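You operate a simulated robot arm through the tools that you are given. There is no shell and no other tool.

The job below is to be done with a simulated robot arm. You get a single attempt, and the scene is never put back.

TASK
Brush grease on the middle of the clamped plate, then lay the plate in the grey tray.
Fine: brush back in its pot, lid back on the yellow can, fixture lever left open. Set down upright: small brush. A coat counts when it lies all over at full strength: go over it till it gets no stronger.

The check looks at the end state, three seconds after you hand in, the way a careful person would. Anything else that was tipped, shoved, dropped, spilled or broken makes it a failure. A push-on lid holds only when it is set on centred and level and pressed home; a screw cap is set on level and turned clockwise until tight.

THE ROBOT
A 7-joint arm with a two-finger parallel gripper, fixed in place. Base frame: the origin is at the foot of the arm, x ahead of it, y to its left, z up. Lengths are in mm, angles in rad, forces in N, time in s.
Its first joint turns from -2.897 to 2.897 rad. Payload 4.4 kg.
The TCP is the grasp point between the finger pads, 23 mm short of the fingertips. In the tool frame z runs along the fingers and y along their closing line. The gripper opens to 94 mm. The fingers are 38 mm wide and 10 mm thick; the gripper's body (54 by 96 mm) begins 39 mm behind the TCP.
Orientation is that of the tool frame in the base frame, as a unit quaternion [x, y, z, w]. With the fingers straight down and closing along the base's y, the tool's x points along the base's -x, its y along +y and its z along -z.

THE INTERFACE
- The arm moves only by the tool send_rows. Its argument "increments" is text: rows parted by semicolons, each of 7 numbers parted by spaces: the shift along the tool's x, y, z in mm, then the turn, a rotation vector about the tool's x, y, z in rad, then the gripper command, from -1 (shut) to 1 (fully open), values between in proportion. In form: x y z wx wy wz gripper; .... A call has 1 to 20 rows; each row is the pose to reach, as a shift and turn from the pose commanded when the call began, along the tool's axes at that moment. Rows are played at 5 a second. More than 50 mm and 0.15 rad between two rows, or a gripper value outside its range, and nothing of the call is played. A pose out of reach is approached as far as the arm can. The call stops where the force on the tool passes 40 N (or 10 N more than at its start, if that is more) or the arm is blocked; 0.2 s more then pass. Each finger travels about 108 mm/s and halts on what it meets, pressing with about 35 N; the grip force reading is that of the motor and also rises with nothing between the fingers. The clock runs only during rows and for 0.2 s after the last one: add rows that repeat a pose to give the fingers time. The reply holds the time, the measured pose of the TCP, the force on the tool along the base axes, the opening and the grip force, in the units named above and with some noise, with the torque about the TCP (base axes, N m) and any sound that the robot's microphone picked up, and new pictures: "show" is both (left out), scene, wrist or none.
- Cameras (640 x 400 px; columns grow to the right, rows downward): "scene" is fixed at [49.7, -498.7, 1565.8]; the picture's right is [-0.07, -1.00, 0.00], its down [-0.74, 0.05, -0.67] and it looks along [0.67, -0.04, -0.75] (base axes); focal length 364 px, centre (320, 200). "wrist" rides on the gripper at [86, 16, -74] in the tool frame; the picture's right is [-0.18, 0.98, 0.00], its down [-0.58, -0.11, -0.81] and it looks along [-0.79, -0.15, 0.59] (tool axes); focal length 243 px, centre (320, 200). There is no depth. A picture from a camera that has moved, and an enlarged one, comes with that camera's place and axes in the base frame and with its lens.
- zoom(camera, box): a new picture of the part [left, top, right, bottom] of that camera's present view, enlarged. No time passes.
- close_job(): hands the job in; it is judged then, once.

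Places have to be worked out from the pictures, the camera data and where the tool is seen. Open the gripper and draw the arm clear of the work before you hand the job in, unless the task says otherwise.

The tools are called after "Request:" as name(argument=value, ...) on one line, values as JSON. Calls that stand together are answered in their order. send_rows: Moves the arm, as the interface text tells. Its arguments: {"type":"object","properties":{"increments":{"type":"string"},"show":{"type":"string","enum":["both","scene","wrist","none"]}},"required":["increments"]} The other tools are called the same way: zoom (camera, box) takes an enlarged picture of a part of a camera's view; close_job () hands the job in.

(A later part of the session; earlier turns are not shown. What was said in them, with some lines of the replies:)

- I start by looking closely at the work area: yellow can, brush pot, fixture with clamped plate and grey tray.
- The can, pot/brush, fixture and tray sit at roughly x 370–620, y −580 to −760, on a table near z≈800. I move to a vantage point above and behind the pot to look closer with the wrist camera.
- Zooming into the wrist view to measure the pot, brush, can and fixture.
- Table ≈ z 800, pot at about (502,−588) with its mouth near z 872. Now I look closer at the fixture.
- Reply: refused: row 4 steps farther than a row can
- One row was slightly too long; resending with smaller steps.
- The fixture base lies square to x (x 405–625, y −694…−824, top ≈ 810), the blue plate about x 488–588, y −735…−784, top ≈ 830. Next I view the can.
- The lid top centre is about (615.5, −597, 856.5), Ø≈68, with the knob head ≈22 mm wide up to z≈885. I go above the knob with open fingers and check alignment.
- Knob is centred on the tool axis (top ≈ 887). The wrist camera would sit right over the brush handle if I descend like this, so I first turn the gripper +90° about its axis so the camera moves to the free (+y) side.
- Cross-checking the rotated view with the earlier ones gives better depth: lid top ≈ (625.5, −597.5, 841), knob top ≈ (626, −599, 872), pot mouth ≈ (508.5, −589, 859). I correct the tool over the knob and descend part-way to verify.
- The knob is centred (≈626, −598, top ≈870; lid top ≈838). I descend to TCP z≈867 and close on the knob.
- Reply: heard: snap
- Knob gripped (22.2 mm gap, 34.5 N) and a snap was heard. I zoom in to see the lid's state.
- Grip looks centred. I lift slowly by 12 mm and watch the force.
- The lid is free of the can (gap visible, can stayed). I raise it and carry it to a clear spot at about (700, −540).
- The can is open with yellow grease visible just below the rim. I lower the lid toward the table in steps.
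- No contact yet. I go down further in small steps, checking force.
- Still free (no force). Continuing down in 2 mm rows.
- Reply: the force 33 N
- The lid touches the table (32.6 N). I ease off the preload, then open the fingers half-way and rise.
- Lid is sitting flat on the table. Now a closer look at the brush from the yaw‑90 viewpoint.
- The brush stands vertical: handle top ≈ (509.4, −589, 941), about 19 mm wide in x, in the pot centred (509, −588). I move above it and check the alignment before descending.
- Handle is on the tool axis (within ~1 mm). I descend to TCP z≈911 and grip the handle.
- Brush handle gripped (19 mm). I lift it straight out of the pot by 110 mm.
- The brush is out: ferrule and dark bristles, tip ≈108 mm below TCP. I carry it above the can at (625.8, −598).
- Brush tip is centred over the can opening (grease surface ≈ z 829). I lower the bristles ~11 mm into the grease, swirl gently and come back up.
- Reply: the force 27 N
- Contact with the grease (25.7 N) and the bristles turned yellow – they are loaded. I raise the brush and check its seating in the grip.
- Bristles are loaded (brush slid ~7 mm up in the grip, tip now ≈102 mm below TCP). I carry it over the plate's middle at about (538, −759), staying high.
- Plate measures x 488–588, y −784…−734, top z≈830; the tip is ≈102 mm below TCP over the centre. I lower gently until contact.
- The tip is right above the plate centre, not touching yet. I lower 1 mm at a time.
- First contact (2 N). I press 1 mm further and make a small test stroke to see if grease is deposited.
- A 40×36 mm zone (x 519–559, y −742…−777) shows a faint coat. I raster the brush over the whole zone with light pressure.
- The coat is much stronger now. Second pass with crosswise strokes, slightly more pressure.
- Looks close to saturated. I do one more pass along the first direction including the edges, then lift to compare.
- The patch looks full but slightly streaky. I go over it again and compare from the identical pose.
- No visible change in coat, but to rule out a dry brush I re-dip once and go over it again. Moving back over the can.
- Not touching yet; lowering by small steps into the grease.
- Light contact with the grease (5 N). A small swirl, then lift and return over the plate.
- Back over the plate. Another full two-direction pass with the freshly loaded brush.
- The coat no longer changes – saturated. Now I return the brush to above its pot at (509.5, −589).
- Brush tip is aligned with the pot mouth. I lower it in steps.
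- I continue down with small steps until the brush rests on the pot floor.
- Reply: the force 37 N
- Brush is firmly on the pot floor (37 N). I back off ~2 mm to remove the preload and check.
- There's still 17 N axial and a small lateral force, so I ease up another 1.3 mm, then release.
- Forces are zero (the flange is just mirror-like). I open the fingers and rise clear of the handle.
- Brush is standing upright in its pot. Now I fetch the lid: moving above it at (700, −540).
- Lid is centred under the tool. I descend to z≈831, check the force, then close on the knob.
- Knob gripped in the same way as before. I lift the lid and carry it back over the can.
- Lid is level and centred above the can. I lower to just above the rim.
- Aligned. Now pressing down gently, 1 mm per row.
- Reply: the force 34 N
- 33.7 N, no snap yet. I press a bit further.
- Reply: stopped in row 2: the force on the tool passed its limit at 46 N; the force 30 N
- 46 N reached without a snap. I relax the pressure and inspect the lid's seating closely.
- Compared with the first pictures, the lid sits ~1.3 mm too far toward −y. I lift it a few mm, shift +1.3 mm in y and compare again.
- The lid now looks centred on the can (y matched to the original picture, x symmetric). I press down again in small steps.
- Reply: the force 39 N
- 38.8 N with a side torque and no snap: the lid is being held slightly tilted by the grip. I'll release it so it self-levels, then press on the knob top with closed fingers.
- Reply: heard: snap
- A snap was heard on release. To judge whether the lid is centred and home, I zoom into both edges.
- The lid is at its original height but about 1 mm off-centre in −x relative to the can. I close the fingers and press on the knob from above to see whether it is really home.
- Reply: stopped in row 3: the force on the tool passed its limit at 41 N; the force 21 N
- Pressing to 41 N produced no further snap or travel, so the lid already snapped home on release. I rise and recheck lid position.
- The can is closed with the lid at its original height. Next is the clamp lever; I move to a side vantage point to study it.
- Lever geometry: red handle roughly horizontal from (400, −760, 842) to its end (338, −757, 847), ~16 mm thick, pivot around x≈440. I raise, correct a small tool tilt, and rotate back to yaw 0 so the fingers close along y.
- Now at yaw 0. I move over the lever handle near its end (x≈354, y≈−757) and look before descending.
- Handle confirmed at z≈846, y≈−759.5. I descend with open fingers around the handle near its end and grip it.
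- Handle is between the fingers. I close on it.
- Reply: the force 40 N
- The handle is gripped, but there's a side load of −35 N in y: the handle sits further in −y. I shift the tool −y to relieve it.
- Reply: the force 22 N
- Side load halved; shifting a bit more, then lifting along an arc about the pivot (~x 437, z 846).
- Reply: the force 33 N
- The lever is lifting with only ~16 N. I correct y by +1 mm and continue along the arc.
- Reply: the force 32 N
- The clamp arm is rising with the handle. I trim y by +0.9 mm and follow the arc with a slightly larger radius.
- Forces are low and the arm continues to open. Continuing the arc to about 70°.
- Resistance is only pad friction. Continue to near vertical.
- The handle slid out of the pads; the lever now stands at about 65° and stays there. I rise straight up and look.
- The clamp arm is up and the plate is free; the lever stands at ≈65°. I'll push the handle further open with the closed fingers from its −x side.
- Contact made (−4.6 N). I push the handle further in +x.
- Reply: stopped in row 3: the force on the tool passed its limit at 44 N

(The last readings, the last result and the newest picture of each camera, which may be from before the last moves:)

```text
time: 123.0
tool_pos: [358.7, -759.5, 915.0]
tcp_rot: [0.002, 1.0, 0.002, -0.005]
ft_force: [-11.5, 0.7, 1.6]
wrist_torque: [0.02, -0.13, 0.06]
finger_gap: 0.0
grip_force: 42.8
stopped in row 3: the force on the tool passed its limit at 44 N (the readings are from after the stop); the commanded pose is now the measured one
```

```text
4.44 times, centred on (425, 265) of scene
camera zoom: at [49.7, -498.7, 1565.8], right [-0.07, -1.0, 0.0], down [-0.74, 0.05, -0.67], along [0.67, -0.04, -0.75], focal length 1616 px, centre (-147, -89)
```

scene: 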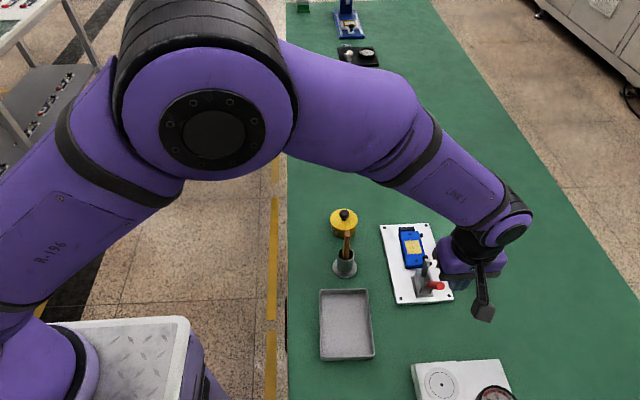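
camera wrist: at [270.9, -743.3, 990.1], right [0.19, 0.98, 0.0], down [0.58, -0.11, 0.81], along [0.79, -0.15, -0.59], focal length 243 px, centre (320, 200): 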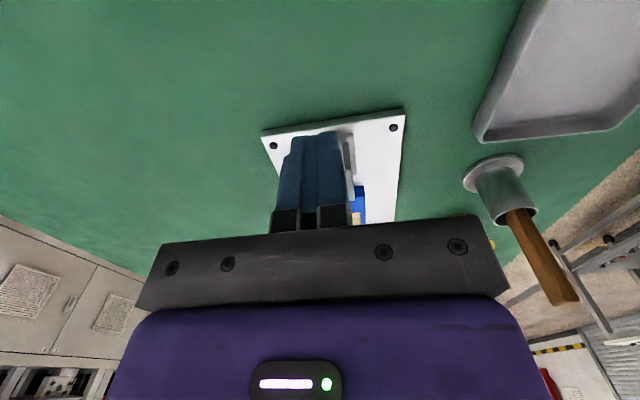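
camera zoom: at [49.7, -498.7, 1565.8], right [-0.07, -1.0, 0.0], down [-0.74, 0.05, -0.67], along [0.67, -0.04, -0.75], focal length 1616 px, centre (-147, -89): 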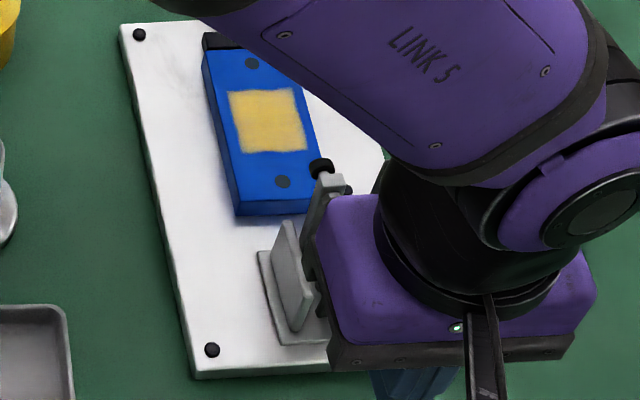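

44 N with no motion: the lever is already at its fully open stop. I back away, rise and re-read the orientation.

Request:
send_rows(increments="10 0 0 0 0 0 -1; 20 0 0 0 0 0 -1; 20 0 -40 0 0 0 -1; 20 0 -80 0 0 0 -1; 20 0 -100 0 0 0 -1; 20 0 -100 0 0 0 -1", show="both")

Request:
zoom(camera="scene", box=[390, 220, 460, 310])

```text
time: 124.4
tool_pos: [340.1, -759.2, 1014.1]
tcp_rot: [0.003, 1.0, 0.002, -0.004]
ft_force: [0.1, -0.4, -0.4]
wrist_torque: [-0.03, 0.0, -0.01]
finger_gap: 0.0
grip_force: 42.8
camera wrist: at [252.9, -741.8, 1091.4], right [0.19, 0.98, 0.0], down [0.59, -0.12, 0.8], along [0.79, -0.15, -0.6], focal length 243 px, centre (320, 200)
```

scene: 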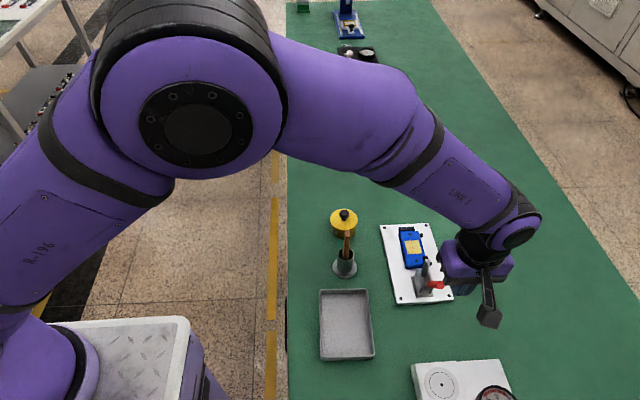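
wrist: 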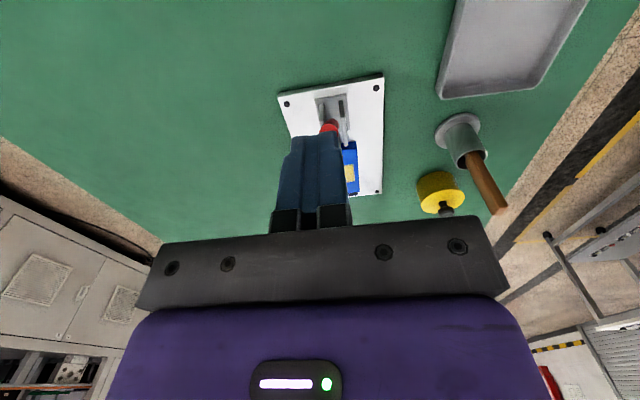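

```text
4.44 times, centred on (425, 265) of scene
camera zoom: at [49.7, -498.7, 1565.8], right [-0.07, -1.0, 0.0], down [-0.74, 0.05, -0.67], along [0.67, -0.04, -0.75], focal length 1616 px, centre (-147, -89)
```

zoom: 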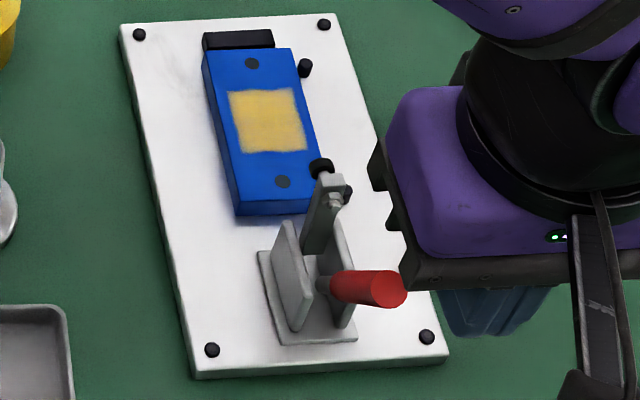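

Lever stays open. I correct the small tilt from the rebased pose, and move high over the plate.

Request:
send_rows(increments="0 0 0 0.004 -0.008 -0.006 0; -45 0 0 0.004 -0.008 -0.006 0; -90 0 0 0.004 -0.008 -0.006 0; -135 0 0 0.004 -0.008 -0.006 0; -180 0 0 0.004 -0.008 -0.006 0; -197 0 0 0.004 -0.008 -0.006 0; -197 0 0 0.004 -0.008 -0.006 0", show="none")

Request:
send_rows(increments="0 0 0 0 0 0.14 1; 0 0 0 0 0 0.28 1; 0 0 0 0 0 0.42 1; 0 0 0 0 0 0.56 1; 0 0 0 0 0 0.70 1; 0 0 0 0 0 0.84 1; 0 0 0 0 0 0.98 1; 0 0 0 0 0 1.12 1; 0 0 0 0 0 1.26 1; 0 0 0 0 0 1.40 1; 0 0 0 0 0 1.54 1; 0 0 0 0 0 1.68 1; 0 0 0 0 0 1.82 1; 0 0 0 0 0 1.96 1; 0 0 0 0 0 2.10 1; 0 0 0 0 0 2.24 1; 0 0 0 0 0 2.24 1", show="both")

```text
time: 126.0
tool_pos: [540.8, -761.3, 1012.1]
tcp_rot: [0.001, 1.0, 0.0, 0.0]
ft_force: [0.4, 0.3, 0.1]
wrist_torque: [0.06, 0.0, -0.04]
finger_gap: 46.9
grip_force: 0.1
```

```text
time: 129.6
tool_pos: [538.3, -760.7, 1013.2]
tcp_rot: [0.901, 0.435, 0.0, 0.0]
ft_force: [0.2, 0.5, 0.1]
wrist_torque: [-0.02, -0.02, -0.01]
finger_gap: 94.1
grip_force: 0.2
camera wrist: at [604.1, -702.4, 1087.5], right [0.66, -0.75, 0.0], down [-0.45, -0.39, 0.81], along [-0.61, -0.53, -0.59], focal length 243 px, centre (320, 200)
```

scene: 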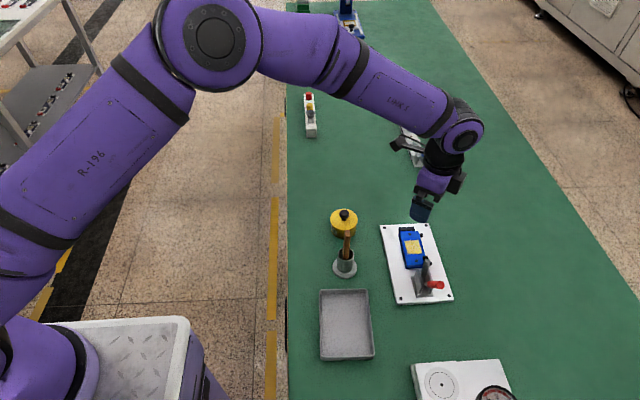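
wrist: 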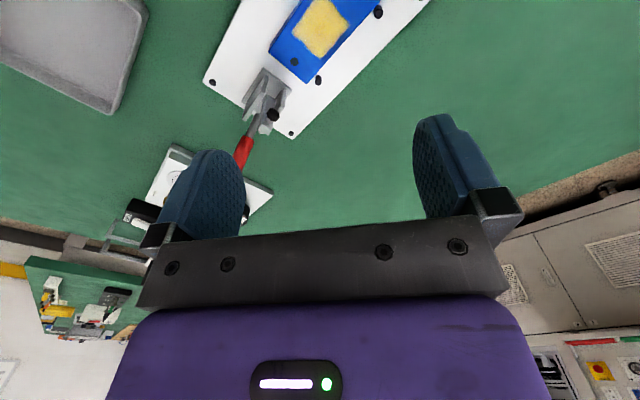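

Rotation is feasible. I complete the turn to 180°.

Request:
send_rows(increments="0 0 0 0 0 0.14 1; 0 0 0 0 0 0.28 1; 0 0 0 0 0 0.42 1; 0 0 0 0 0 0.56 1; 0 0 0 0 0 0.70 1; 0 0 0 0 0 0.82 1; 0 0 0 0 0 0.9016 1; 0 0 0 0 0 0.9016 1", show="both")

Request:
zoom(camera="wrist", box=[220, 0, 420, 200])

```text
time: 131.4
tool_pos: [539.1, -760.1, 1013.7]
tcp_rot: [1.0, -0.001, 0.0, 0.001]
ft_force: [0.7, -0.6, -0.2]
wrist_torque: [0.03, 0.0, 0.02]
finger_gap: 93.8
grip_force: 0.0
camera wrist: at [623.9, -776.4, 1088.2], right [-0.18, -0.98, 0.0], down [-0.58, 0.11, 0.81], along [-0.79, 0.15, -0.59], focal length 243 px, centre (320, 200)
```

scene: 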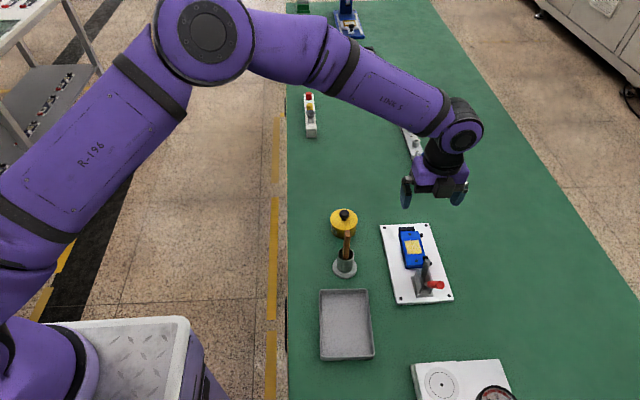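
wrist: 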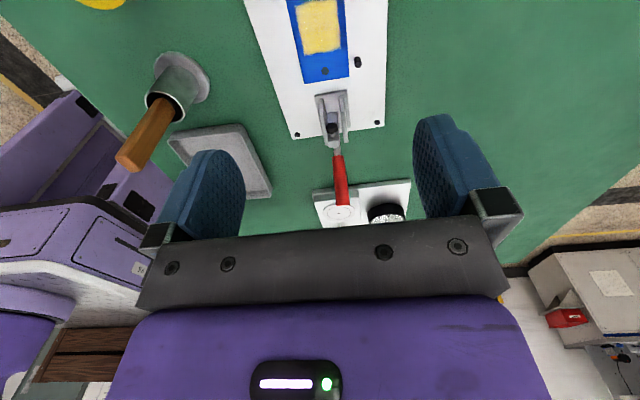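

```text
2.00 times, centred on (320, 100) of wrist
camera zoom: at [623.9, -776.4, 1088.2], right [-0.18, -0.98, 0.0], down [-0.58, 0.11, 0.81], along [-0.79, 0.15, -0.59], focal length 485 px, centre (320, 400)
```

zoom: 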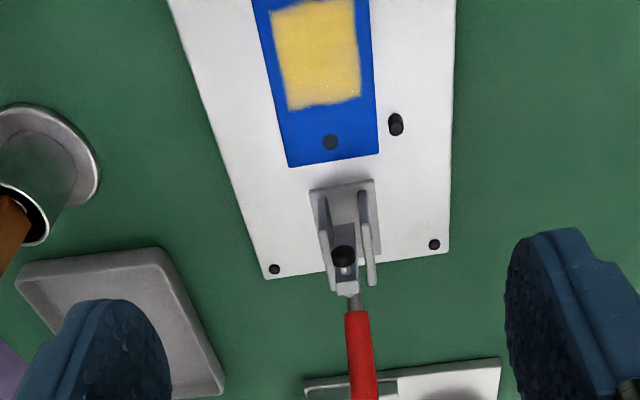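

Now at yaw 180 with the camera on the free +x side; plate centre (539, −758.8). I descend to z≈890 with open fingers and check.

Request:
send_rows(increments="-2.4 -2.3 30 0 0 0 1; -2.4 -2.3 70 0 0 0 1; -2.4 -2.3 105 0 0 0 1; -2.4 -2.3 122 0 0 0 1; -2.4 -2.3 122 0 0 0 1", show="both")

Request:
zoom(camera="wrist", box=[180, 0, 460, 230])

Request:
zoom(camera="scene", box=[380, 210, 460, 310])

```text
time: 132.6
tool_pos: [536.8, -757.6, 891.1]
tcp_rot: [1.0, 0.0, 0.001, 0.0]
ft_force: [-0.4, -0.5, -0.1]
wrist_torque: [-0.02, -0.03, -0.01]
finger_gap: 93.8
grip_force: 0.1
camera wrist: at [622.3, -773.6, 965.9], right [-0.18, -0.98, 0.0], down [-0.58, 0.11, 0.81], along [-0.79, 0.15, -0.59], focal length 243 px, centre (320, 200)
```

scene: 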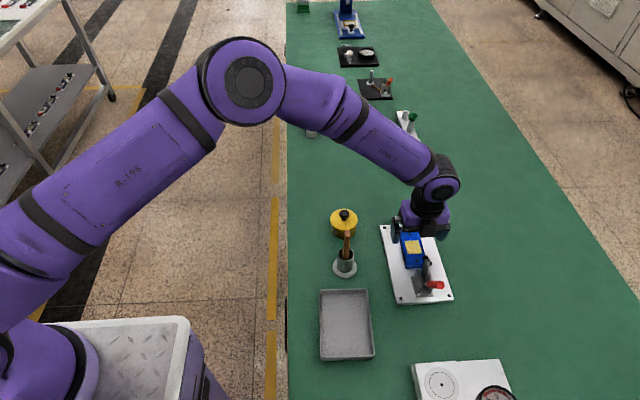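
wrist: 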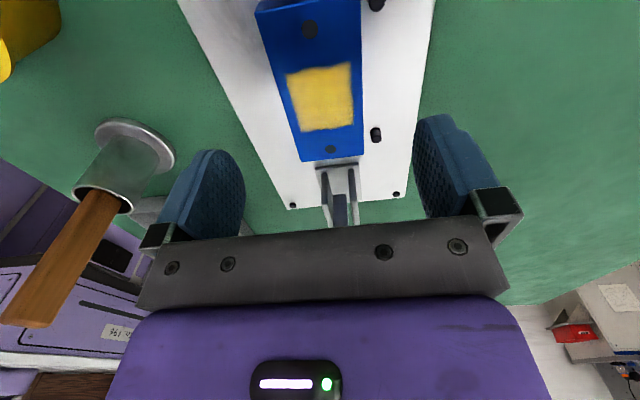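

```text
1.74 times, centred on (320, 115) of wrist
camera zoom: at [622.3, -773.6, 965.9], right [-0.18, -0.98, 0.0], down [-0.58, 0.11, 0.81], along [-0.79, 0.15, -0.59], focal length 422 px, centre (320, 348)
```

zoom: 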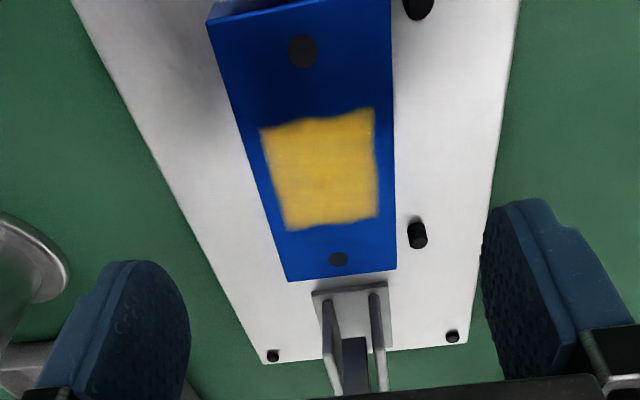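

```text
4.00 times, centred on (420, 260) of scene
camera zoom: at [49.7, -498.7, 1565.8], right [-0.07, -1.0, 0.0], down [-0.74, 0.05, -0.67], along [0.67, -0.04, -0.75], focal length 1454 px, centre (-80, -40)
```

zoom: 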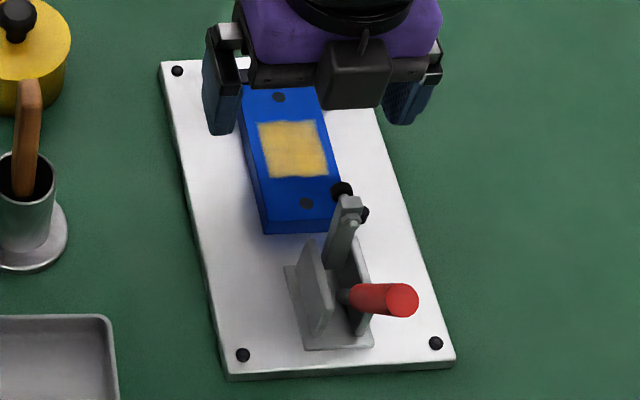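

Well aligned (plate centre ≈ (540, −759.5)). I descend to TCP z≈837 with the fingers straddling the plate.

Request:
send_rows(increments="1 1 20 0 0 0 1; 1 1 38 0 0 0 1; 1 1 48 0 0 0 1; 1 1 53 0 0 0 1; 1 1 53 0 0 0 1", show="both")

Request:
zoom(camera="wrist", box=[180, 0, 460, 230])

Request:
zoom(camera="scene", box=[380, 210, 460, 310])

```text
time: 133.8
tool_pos: [537.8, -760.3, 838.2]
tcp_rot: [1.0, 0.001, 0.0, 0.0]
ft_force: [-0.5, 0.3, -0.3]
wrist_torque: [-0.04, 0.02, 0.0]
finger_gap: 93.9
grip_force: 0.1
camera wrist: at [622.6, -775.7, 913.0], right [-0.18, -0.98, 0.0], down [-0.58, 0.11, 0.81], along [-0.79, 0.15, -0.59], focal length 243 px, centre (320, 200)
```

scene: 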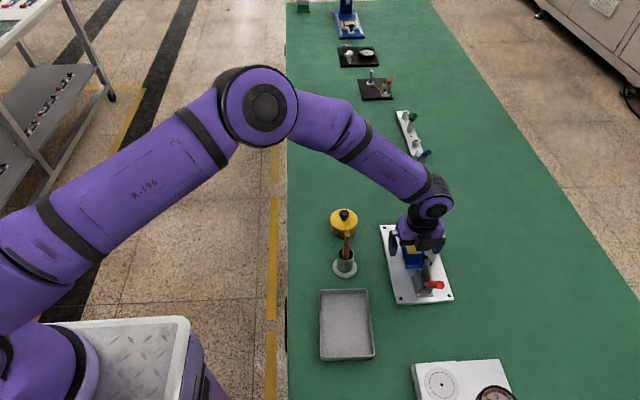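
wrist: 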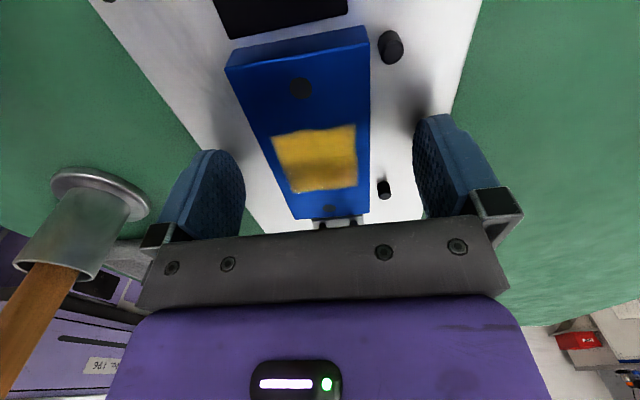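

```text
1.74 times, centred on (320, 115) of wrist
camera zoom: at [622.6, -775.7, 913.0], right [-0.18, -0.98, 0.0], down [-0.58, 0.11, 0.81], along [-0.79, 0.15, -0.59], focal length 422 px, centre (320, 348)
```

zoom: 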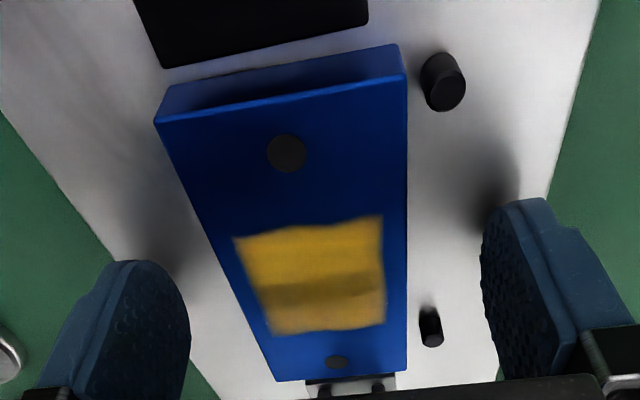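

```text
4.00 times, centred on (420, 260) of scene
camera zoom: at [49.7, -498.7, 1565.8], right [-0.07, -1.0, 0.0], down [-0.74, 0.05, -0.67], along [0.67, -0.04, -0.75], focal length 1454 px, centre (-80, -40)
```

zoom: 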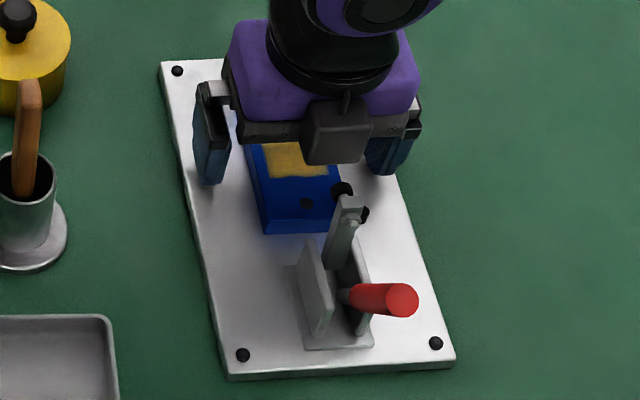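

Fingers straddle the plate between the two pins. I close the gripper.

Request:
send_rows(increments="0 0 0 0 0 0 0.3; 0 0 0 0 0 0 0.1; 0 0 0 0 0 0 -1; 0 0 0 0 0 0 -1; 0 0 0 0 0 0 -1", show="wrist")

Request:
zoom(camera="wrist", box=[180, 0, 460, 230])

```text
time: 135.0
tool_pos: [536.7, -759.5, 838.4]
tcp_rot: [1.0, 0.0, 0.0, 0.0]
ft_force: [0.1, 0.7, 0.2]
wrist_torque: [0.01, 0.02, 0.05]
finger_gap: 49.3
grip_force: 35.1
camera wrist: at [622.6, -775.6, 913.0], right [-0.18, -0.98, 0.0], down [-0.58, 0.11, 0.81], along [-0.79, 0.15, -0.59], focal length 243 px, centre (320, 200)
```

wrist: 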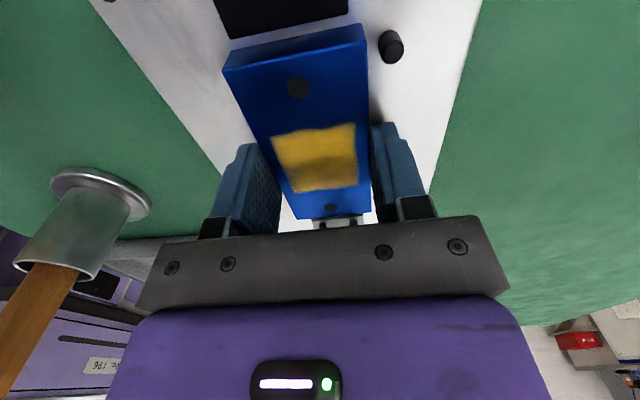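

```text
1.74 times, centred on (320, 115) of wrist
camera zoom: at [622.6, -775.6, 913.0], right [-0.18, -0.98, 0.0], down [-0.58, 0.11, 0.81], along [-0.79, 0.15, -0.59], focal length 422 px, centre (320, 348)
```

zoom: 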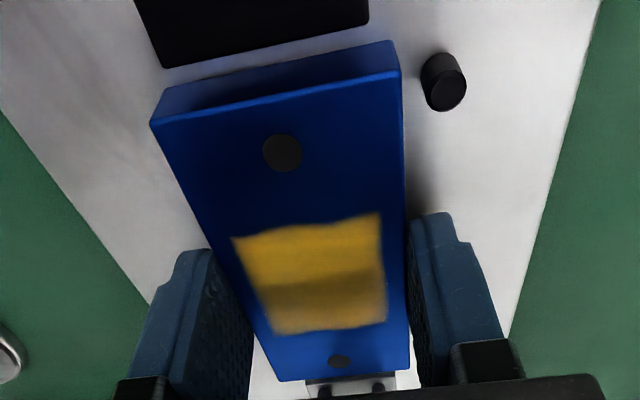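

Plate gripped (49.3 mm). I lift it straight up.

Request:
send_rows(increments="0 0 -5 0 0 0 -1; 0 0 -15 0 0 0 -1; 0 0 -35 0 0 0 -1; 0 0 -65 0 0 0 -1; 0 0 -100 0 0 0 -1; 0 0 -135 0 0 0 -1; 0 0 -135 0 0 0 -1", show="both")

Request:
zoom(camera="wrist", box=[180, 0, 460, 230])

Request:
zoom(camera="scene", box=[370, 190, 470, 310])

```text
time: 136.6
tool_pos: [537.4, -759.7, 973.6]
tcp_rot: [1.0, 0.0, 0.0, 0.0]
ft_force: [0.7, -0.3, -2.2]
wrist_torque: [0.01, 0.02, 0.0]
finger_gap: 49.2
grip_force: 35.4
camera wrist: at [623.1, -774.5, 1048.4], right [-0.18, -0.98, 0.0], down [-0.58, 0.11, 0.81], along [-0.79, 0.15, -0.59], focal length 243 px, centre (320, 200)
```

scene: 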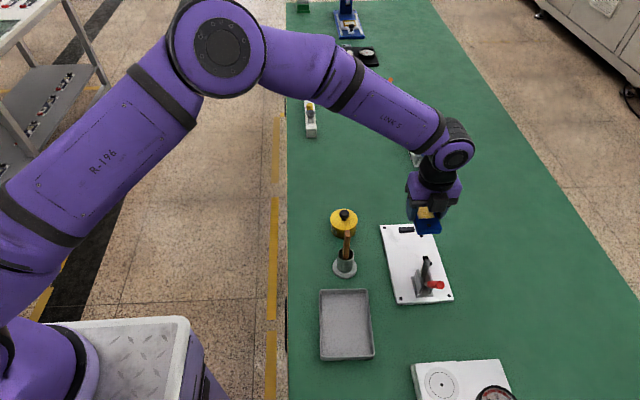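
wrist: 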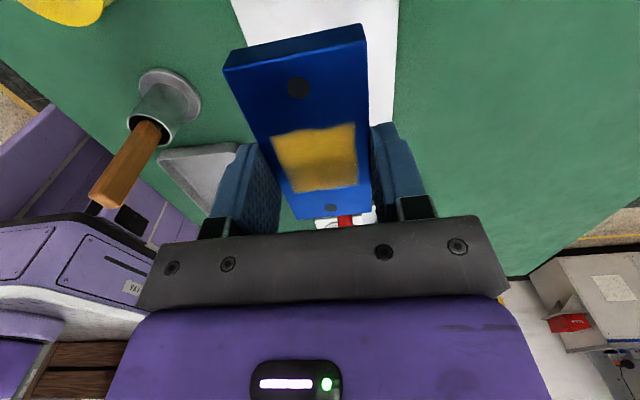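

```text
1.74 times, centred on (320, 115) of wrist
camera zoom: at [623.1, -774.5, 1048.4], right [-0.18, -0.98, 0.0], down [-0.58, 0.11, 0.81], along [-0.79, 0.15, -0.59], focal length 422 px, centre (320, 348)
```

zoom: 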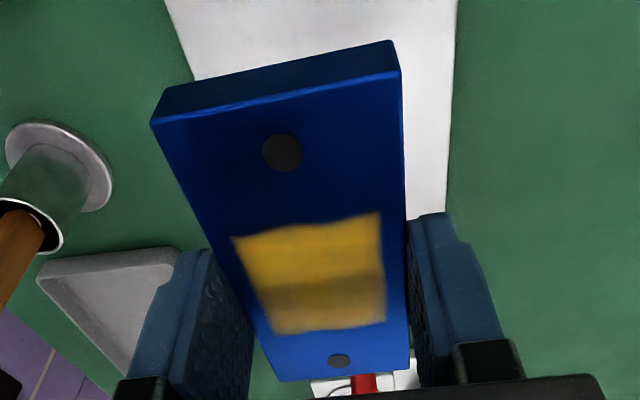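

```text
3.33 times, centred on (420, 250) of scene
camera zoom: at [49.7, -498.7, 1565.8], right [-0.07, -1.0, 0.0], down [-0.74, 0.05, -0.67], along [0.67, -0.04, -0.75], focal length 1212 px, centre (-13, 33)
```

zoom: 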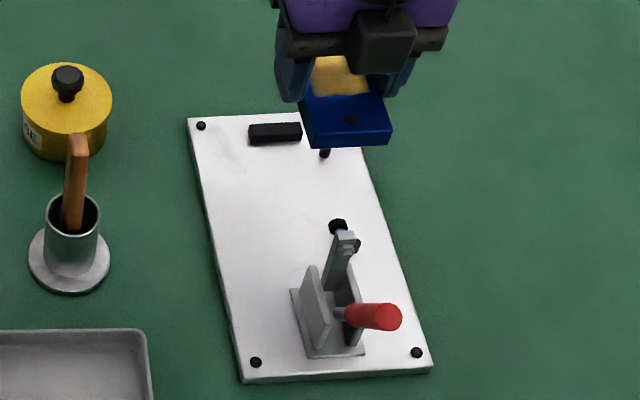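

Plate is lifted cleanly. The tray centre is about (369.5, −574.5), yawed ≈ −0.037 rad. I raise further and carry the plate above the tray.

Request:
send_rows(increments="0 0 -30 0 0 0 -1; -15 -30 -35 0 0 0 -1; -40 -65 -35 0 0 0 -1; -70 -98 -35 0 0 0 -1; -100 -130 -35 0 0 0.012 -1; -130 -160 -35 0 0 0.025 -1; -155 -180 -35 0 0 0.037 -1; -170.4 -185.3 -35 0 0 0.037 -1; -170.4 -185.3 -35 0 0 0.037 -1", show="both")

Request:
zoom(camera="wrist", box=[140, 0, 500, 230])

Request:
zoom(camera="scene", box=[300, 250, 400, 370])

```text
time: 138.6
tool_pos: [368.1, -574.3, 1007.8]
tcp_rot: [1.0, -0.019, 0.0, 0.0]
ft_force: [0.2, -0.7, -2.1]
wrist_torque: [-0.02, 0.05, 0.02]
finger_gap: 49.2
grip_force: 34.4
camera wrist: at [452.2, -593.8, 1081.5], right [-0.22, -0.98, 0.0], down [-0.58, 0.13, 0.81], along [-0.79, 0.18, -0.59], focal length 243 px, centre (320, 200)
```

scene: 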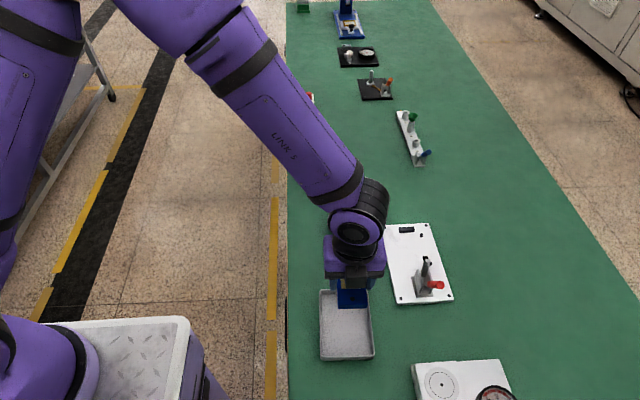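
wrist: 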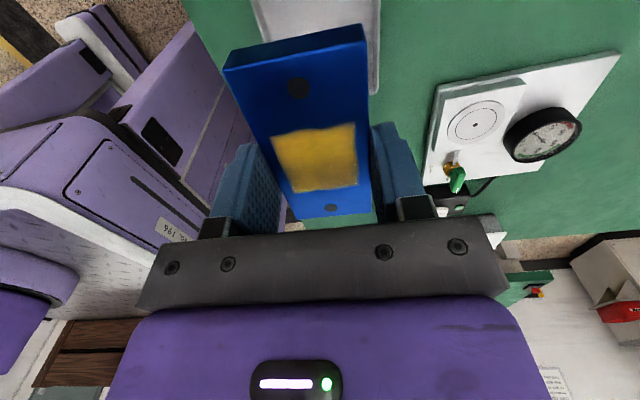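

```text
1.74 times, centred on (320, 115) of wrist
camera zoom: at [452.2, -593.8, 1081.5], right [-0.22, -0.98, 0.0], down [-0.58, 0.13, 0.81], along [-0.79, 0.18, -0.59], focal length 422 px, centre (320, 348)
```

zoom: 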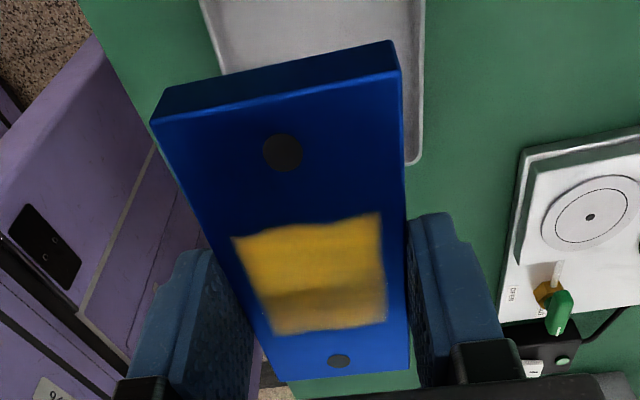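

```text
3.33 times, centred on (350, 310) of scene
camera zoom: at [49.7, -498.7, 1565.8], right [-0.07, -1.0, 0.0], down [-0.74, 0.05, -0.67], along [0.67, -0.04, -0.75], focal length 1212 px, centre (220, -167)
```

zoom: 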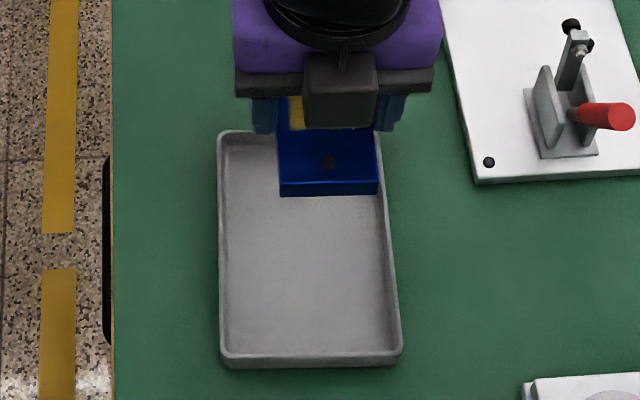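

Above the tray. I lower to just above the rim (plate bottom ≈ 830) and check alignment.

Request:
send_rows(increments="0 0 40 0 0 0 -1; 0 0 80 0 0 0 -1; 0 0 115 0 0 0 -1; 0 0 140 0 0 0 -1; 0 0 148 0 0 0 -1; 0 0 148 0 0 0 -1", show="both")

Request:
zoom(camera="wrist", box=[140, 0, 500, 230])

Request:
zoom(camera="scene", box=[300, 250, 400, 370])

```text
time: 140.0
tool_pos: [366.1, -573.0, 861.5]
tcp_rot: [1.0, -0.019, 0.0, 0.001]
ft_force: [-0.6, 0.0, -1.7]
wrist_torque: [-0.05, 0.03, 0.0]
finger_gap: 49.5
grip_force: 34.7
camera wrist: at [451.6, -592.0, 935.8], right [-0.22, -0.98, 0.0], down [-0.58, 0.13, 0.81], along [-0.79, 0.18, -0.59], focal length 243 px, centre (320, 200)
```

scene: 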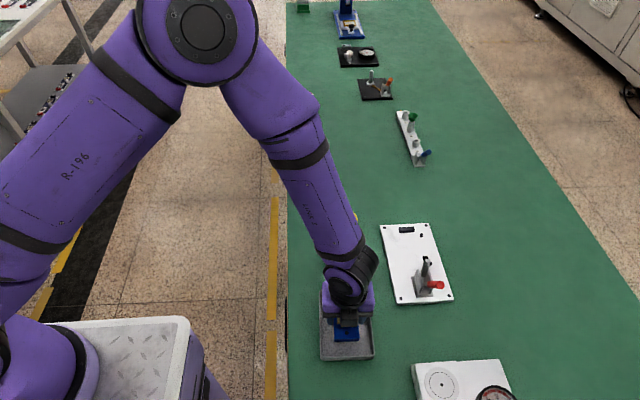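
wrist: 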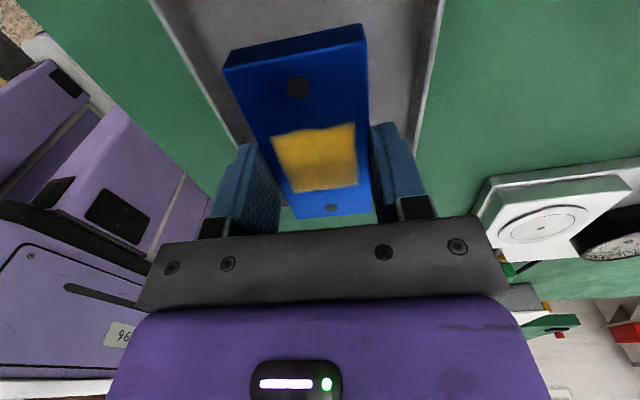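

```text
1.74 times, centred on (320, 115) of wrist
camera zoom: at [451.6, -592.0, 935.8], right [-0.22, -0.98, 0.0], down [-0.58, 0.13, 0.81], along [-0.79, 0.18, -0.59], focal length 422 px, centre (320, 348)
```

zoom: 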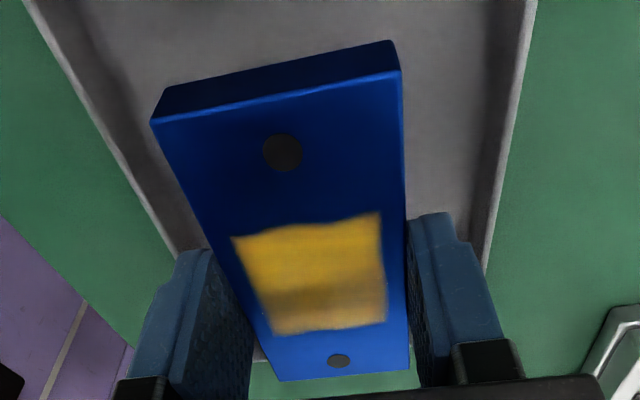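

```text
3.33 times, centred on (350, 310) of scene
camera zoom: at [49.7, -498.7, 1565.8], right [-0.07, -1.0, 0.0], down [-0.74, 0.05, -0.67], along [0.67, -0.04, -0.75], focal length 1212 px, centre (220, -167)
```

zoom: 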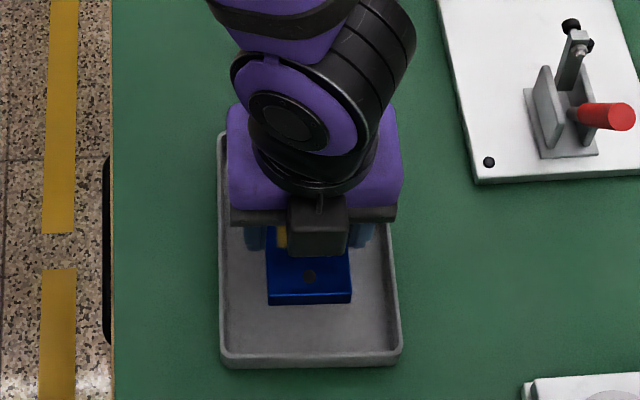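

Plate is centred over the tray. Lowering into it.

Request:
send_rows(increments="0 0 10 0 0 0 -1; 0 0 18 0 0 0 -1; 0 0 24 0 0 0 -1; 0 0 24 0 0 0 -1", show="none")

Request:
send_rows(increments="0 0 1.5 0 0 0 -1; 0 0 3 0 0 0 -1; 0 0 3 0 0 0 -1", show="none")

```text
time: 141.0
tool_pos: [365.4, -574.9, 836.3]
tcp_rot: [1.0, -0.018, 0.0, 0.0]
ft_force: [0.2, -0.5, -2.7]
wrist_torque: [-0.03, 0.04, -0.01]
finger_gap: 49.3
grip_force: 35.6
```

```text
time: 141.8
tool_pos: [367.1, -575.5, 832.8]
tcp_rot: [1.0, -0.019, 0.0, 0.0]
ft_force: [0.1, -0.2, -3.1]
wrist_torque: [0.03, 0.02, -0.02]
finger_gap: 49.4
grip_force: 34.9
```

Request:
send_rows(increments="0 0 1 0 0 0 -1; 0 0 2 0 0 0 -1; 0 0 2 0 0 0 -1", show="none")

Request:
send_rows(increments="0 0 1 0 0 0 -1; 0 0 2 0 0 0 -1; 0 0 2 0 0 0 -1", show="none")

```text
time: 142.6
tool_pos: [366.8, -575.5, 829.9]
tcp_rot: [1.0, -0.019, 0.0, 0.0]
ft_force: [0.1, 0.2, -2.4]
wrist_torque: [0.03, 0.0, 0.03]
finger_gap: 49.5
grip_force: 34.7
```

```text
time: 143.4
tool_pos: [366.9, -575.1, 830.7]
tcp_rot: [1.0, -0.018, 0.0, 0.001]
ft_force: [-0.7, 1.9, 17.9]
wrist_torque: [0.26, 0.27, 0.0]
finger_gap: 49.4
grip_force: 34.6
```

The plate rests on the tray floor (18 N). I ease off, open the fingers a little and withdraw upward.

Request:
send_rows(increments="0 0 -1.5 0 0 0 -1; 0 0 -1.5 0 0 0 -1; 0 0 -1.5 0 0 0 0.15; 0 0 -1.5 0 0 0 0.27; 0 0 -1.5 0 0 0 0.27", show="wrist")

Request:
zoom(camera="wrist", box=[140, 0, 500, 230])

```text
time: 144.6
tool_pos: [367.1, -574.9, 831.1]
tcp_rot: [1.0, -0.018, 0.0, 0.001]
ft_force: [-0.3, 1.2, 0.4]
wrist_torque: [0.01, 0.0, 0.01]
finger_gap: 59.9
grip_force: 0.1
camera wrist: at [451.6, -593.7, 905.6], right [-0.22, -0.98, 0.0], down [-0.58, 0.13, 0.81], along [-0.79, 0.18, -0.59], focal length 243 px, centre (320, 200)
```

wrist: 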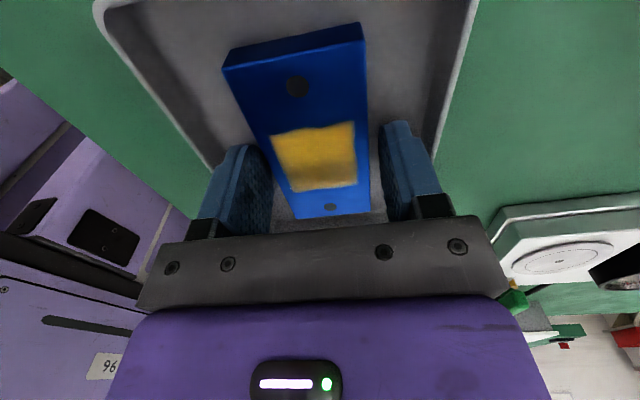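

```text
1.74 times, centred on (320, 115) of wrist
camera zoom: at [451.6, -593.7, 905.6], right [-0.22, -0.98, 0.0], down [-0.58, 0.13, 0.81], along [-0.79, 0.18, -0.59], focal length 422 px, centre (320, 348)
```

zoom: 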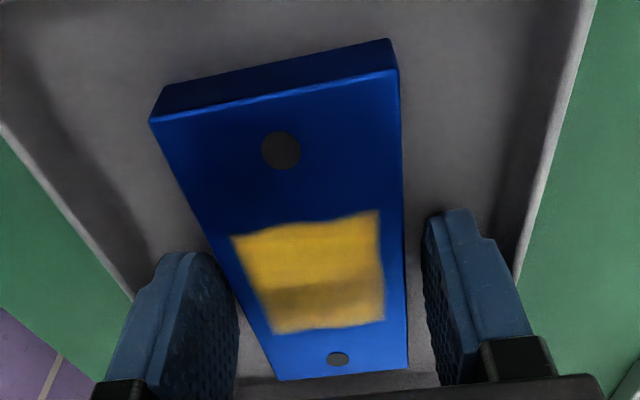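

Released; the plate lies flat in the tray with the coat up. I withdraw straight up and then back the arm clear.

Request:
send_rows(increments="0 0 -10 0 0 0 0.27; 0 0 -30 0 0 0 0.27; 0 0 -65 0 0 0 0.27; 0 0 -105 0 0 0 0.27; 0 0 -145 0 0 0 0.27; 0 0 -190 0 0 0 0.27; 0 0 -230 0 0 0 0.27; 0 0 -270 0 0 0 0.27; 0 0 -270 0 0 0 0.27", show="both")

Request:
zoom(camera="scene", box=[300, 190, 460, 370])

```text
time: 146.6
tool_pos: [365.4, -572.0, 1098.2]
tcp_rot: [1.0, -0.019, 0.0, 0.0]
ft_force: [0.0, -0.4, 0.1]
wrist_torque: [-0.02, 0.03, 0.0]
finger_gap: 59.7
grip_force: 0.1
camera wrist: at [450.5, -591.5, 1173.9], right [-0.22, -0.98, 0.0], down [-0.58, 0.13, 0.81], along [-0.79, 0.18, -0.59], focal length 243 px, centre (320, 200)
```

scene: 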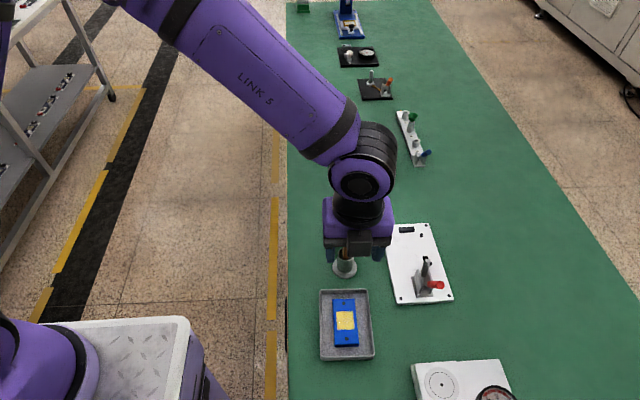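
wrist: 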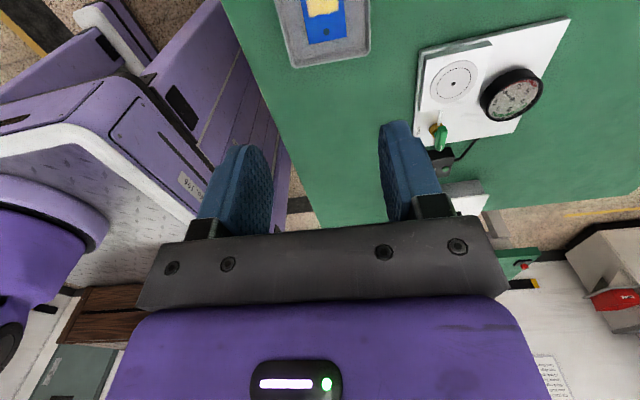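

```text
2.22 times, centred on (380, 280) of scene
camera zoom: at [49.7, -498.7, 1565.8], right [-0.07, -1.0, 0.0], down [-0.74, 0.05, -0.67], along [0.67, -0.04, -0.75], focal length 808 px, centre (187, 22)
```

zoom: 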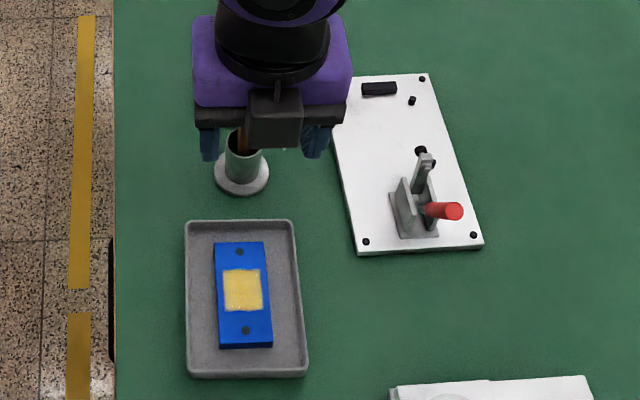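

Plate lies in the tray with its coat intact. I draw the arm away to the side for an unobstructed final check.

Request:
send_rows(increments="0 -15 -35 0 0 0 0.27; 10 -50 -60 0 0 0 0.27; 20 -90 -80 0 0 0 0.27; 30 -130 -95 0 0 0 0.27; 40 -170 -110 0 0 0 0.27; 50 -205 -120 0 0 0 0.27; 60 -240 -125 0 0 0 0.27; 60 -240 -125 0 0 0 0.27", show="scene")

Request:
zoom(camera="scene", box=[300, 190, 400, 300])

Request:
zoom(camera="scene", box=[325, 195, 365, 245])

Request:
zoom(camera="scene", box=[370, 210, 470, 320])

Request:
zoom(camera="scene", box=[305, 280, 385, 370])

```text
time: 148.4
tool_pos: [437.5, -336.9, 1223.9]
tcp_rot: [1.0, -0.018, 0.0, 0.0]
ft_force: [0.0, -0.9, -0.1]
wrist_torque: [-0.04, 0.03, -0.01]
finger_gap: 59.7
grip_force: 0.1
```

scene: 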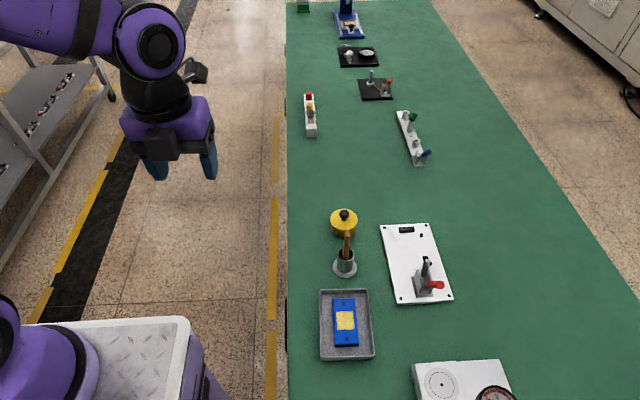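

```text
3.64 times, centred on (350, 245) of scene
camera zoom: at [49.7, -498.7, 1565.8], right [-0.07, -1.0, 0.0], down [-0.74, 0.05, -0.67], along [0.67, -0.04, -0.75], focal length 1322 px, centre (211, 36)
```

zoom: 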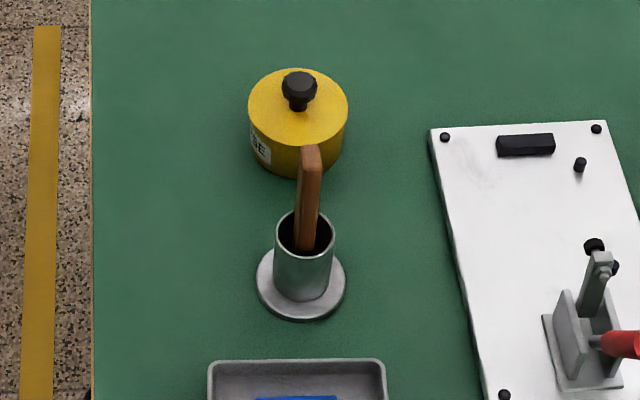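

```text
8.00 times, centred on (345, 220) of scene
camera zoom: at [49.7, -498.7, 1565.8], right [-0.07, -1.0, 0.0], down [-0.74, 0.05, -0.67], along [0.67, -0.04, -0.75], focal length 2908 px, centre (120, 40)
```

zoom: 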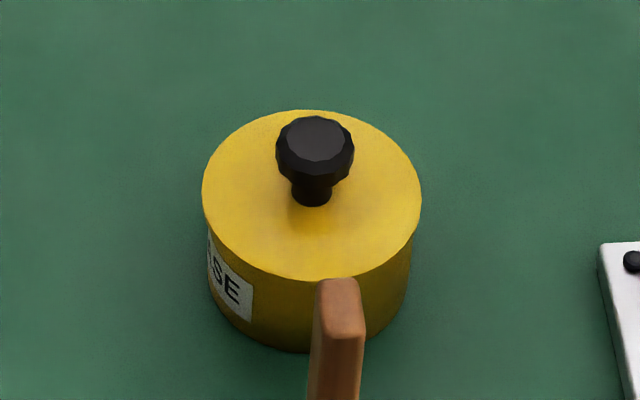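

```text
3.64 times, centred on (420, 265) of scene
camera zoom: at [49.7, -498.7, 1565.8], right [-0.07, -1.0, 0.0], down [-0.74, 0.05, -0.67], along [0.67, -0.04, -0.75], focal length 1322 px, centre (-44, -36)
```

zoom: 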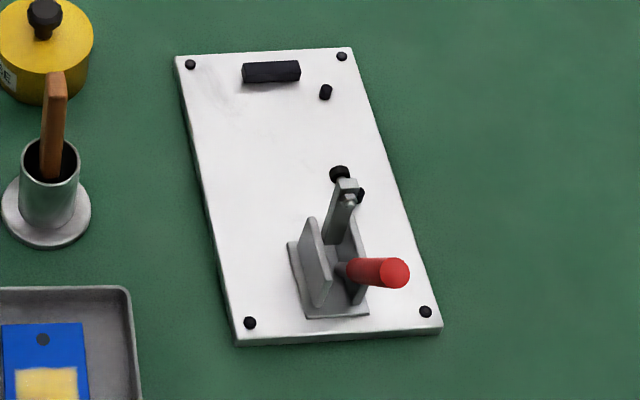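

```text
4.44 times, centred on (345, 325) of scene
camera zoom: at [49.7, -498.7, 1565.8], right [-0.07, -1.0, 0.0], down [-0.74, 0.05, -0.67], along [0.67, -0.04, -0.75], focal length 1616 px, centre (209, -356)
```

zoom: 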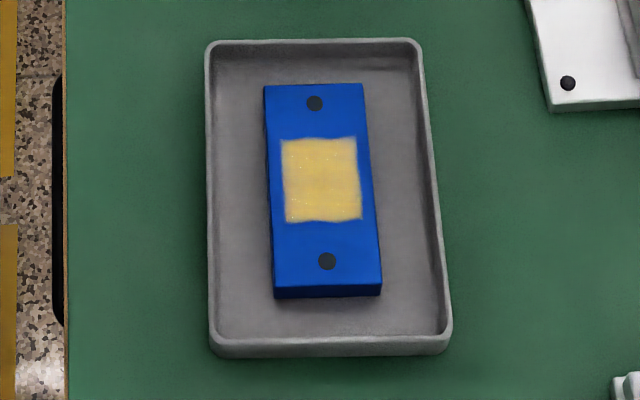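

Everything is in place: plate in tray with full coat, brush upright in its pot, lid on the can, lever open. I open the gripper fully as a last step.

Request:
send_rows(increments="0 0 0 0 0 0 1; 0 0 0 0 0 0 1; 0 0 0 0 0 0 1", show="scene")

```text
time: 149.2
tool_pos: [435.0, -336.9, 1224.8]
tcp_rot: [1.0, -0.018, -0.001, 0.0]
ft_force: [-0.5, 0.1, -0.4]
wrist_torque: [-0.01, 0.02, -0.01]
finger_gap: 93.9
grip_force: 0.1
```

scene: 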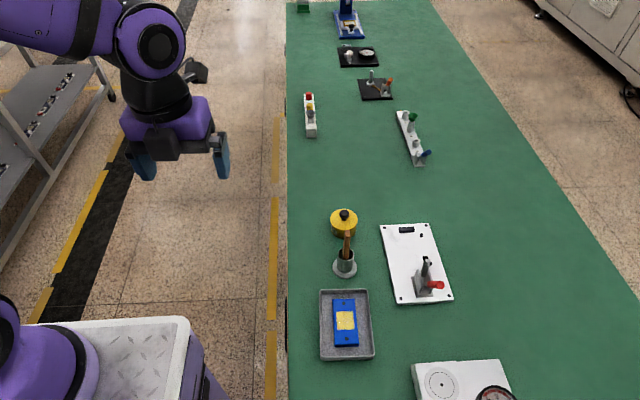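

The arm is clear, the gripper is open and the scene shows every end state in place, so I hand the job in.

Request:
close_job()

```text
The job is handed in.
```

The plate is greased and lying in the grey tray, coat side up, and I have handed the job in. The result of the check has not come back.

- **Coat:** It covers a patch of about 40 × 36 mm in the middle of the plate. I re-dipped the brush once and went over the patch until it looked no stronger.
- **Brush:** It is back in its pot, standing upright.
- **Lid:** It is back on the yellow can. It took several presses to seat, and I heard it snap as I let go. A further press to 41 N moved it no more. It may sit about 1 mm off centre. I did not pull on it to test that it holds, so this is the point I am least sure of.
- **Lever:** It is left open against its stop. The handle slipped out of the fingers near the end of its travel, but it stayed up on its own.

In the last picture nothing else looked tipped, spilled or moved, though the can may have shifted by under a millimetre. The gripper is open and the arm is clear of the work.
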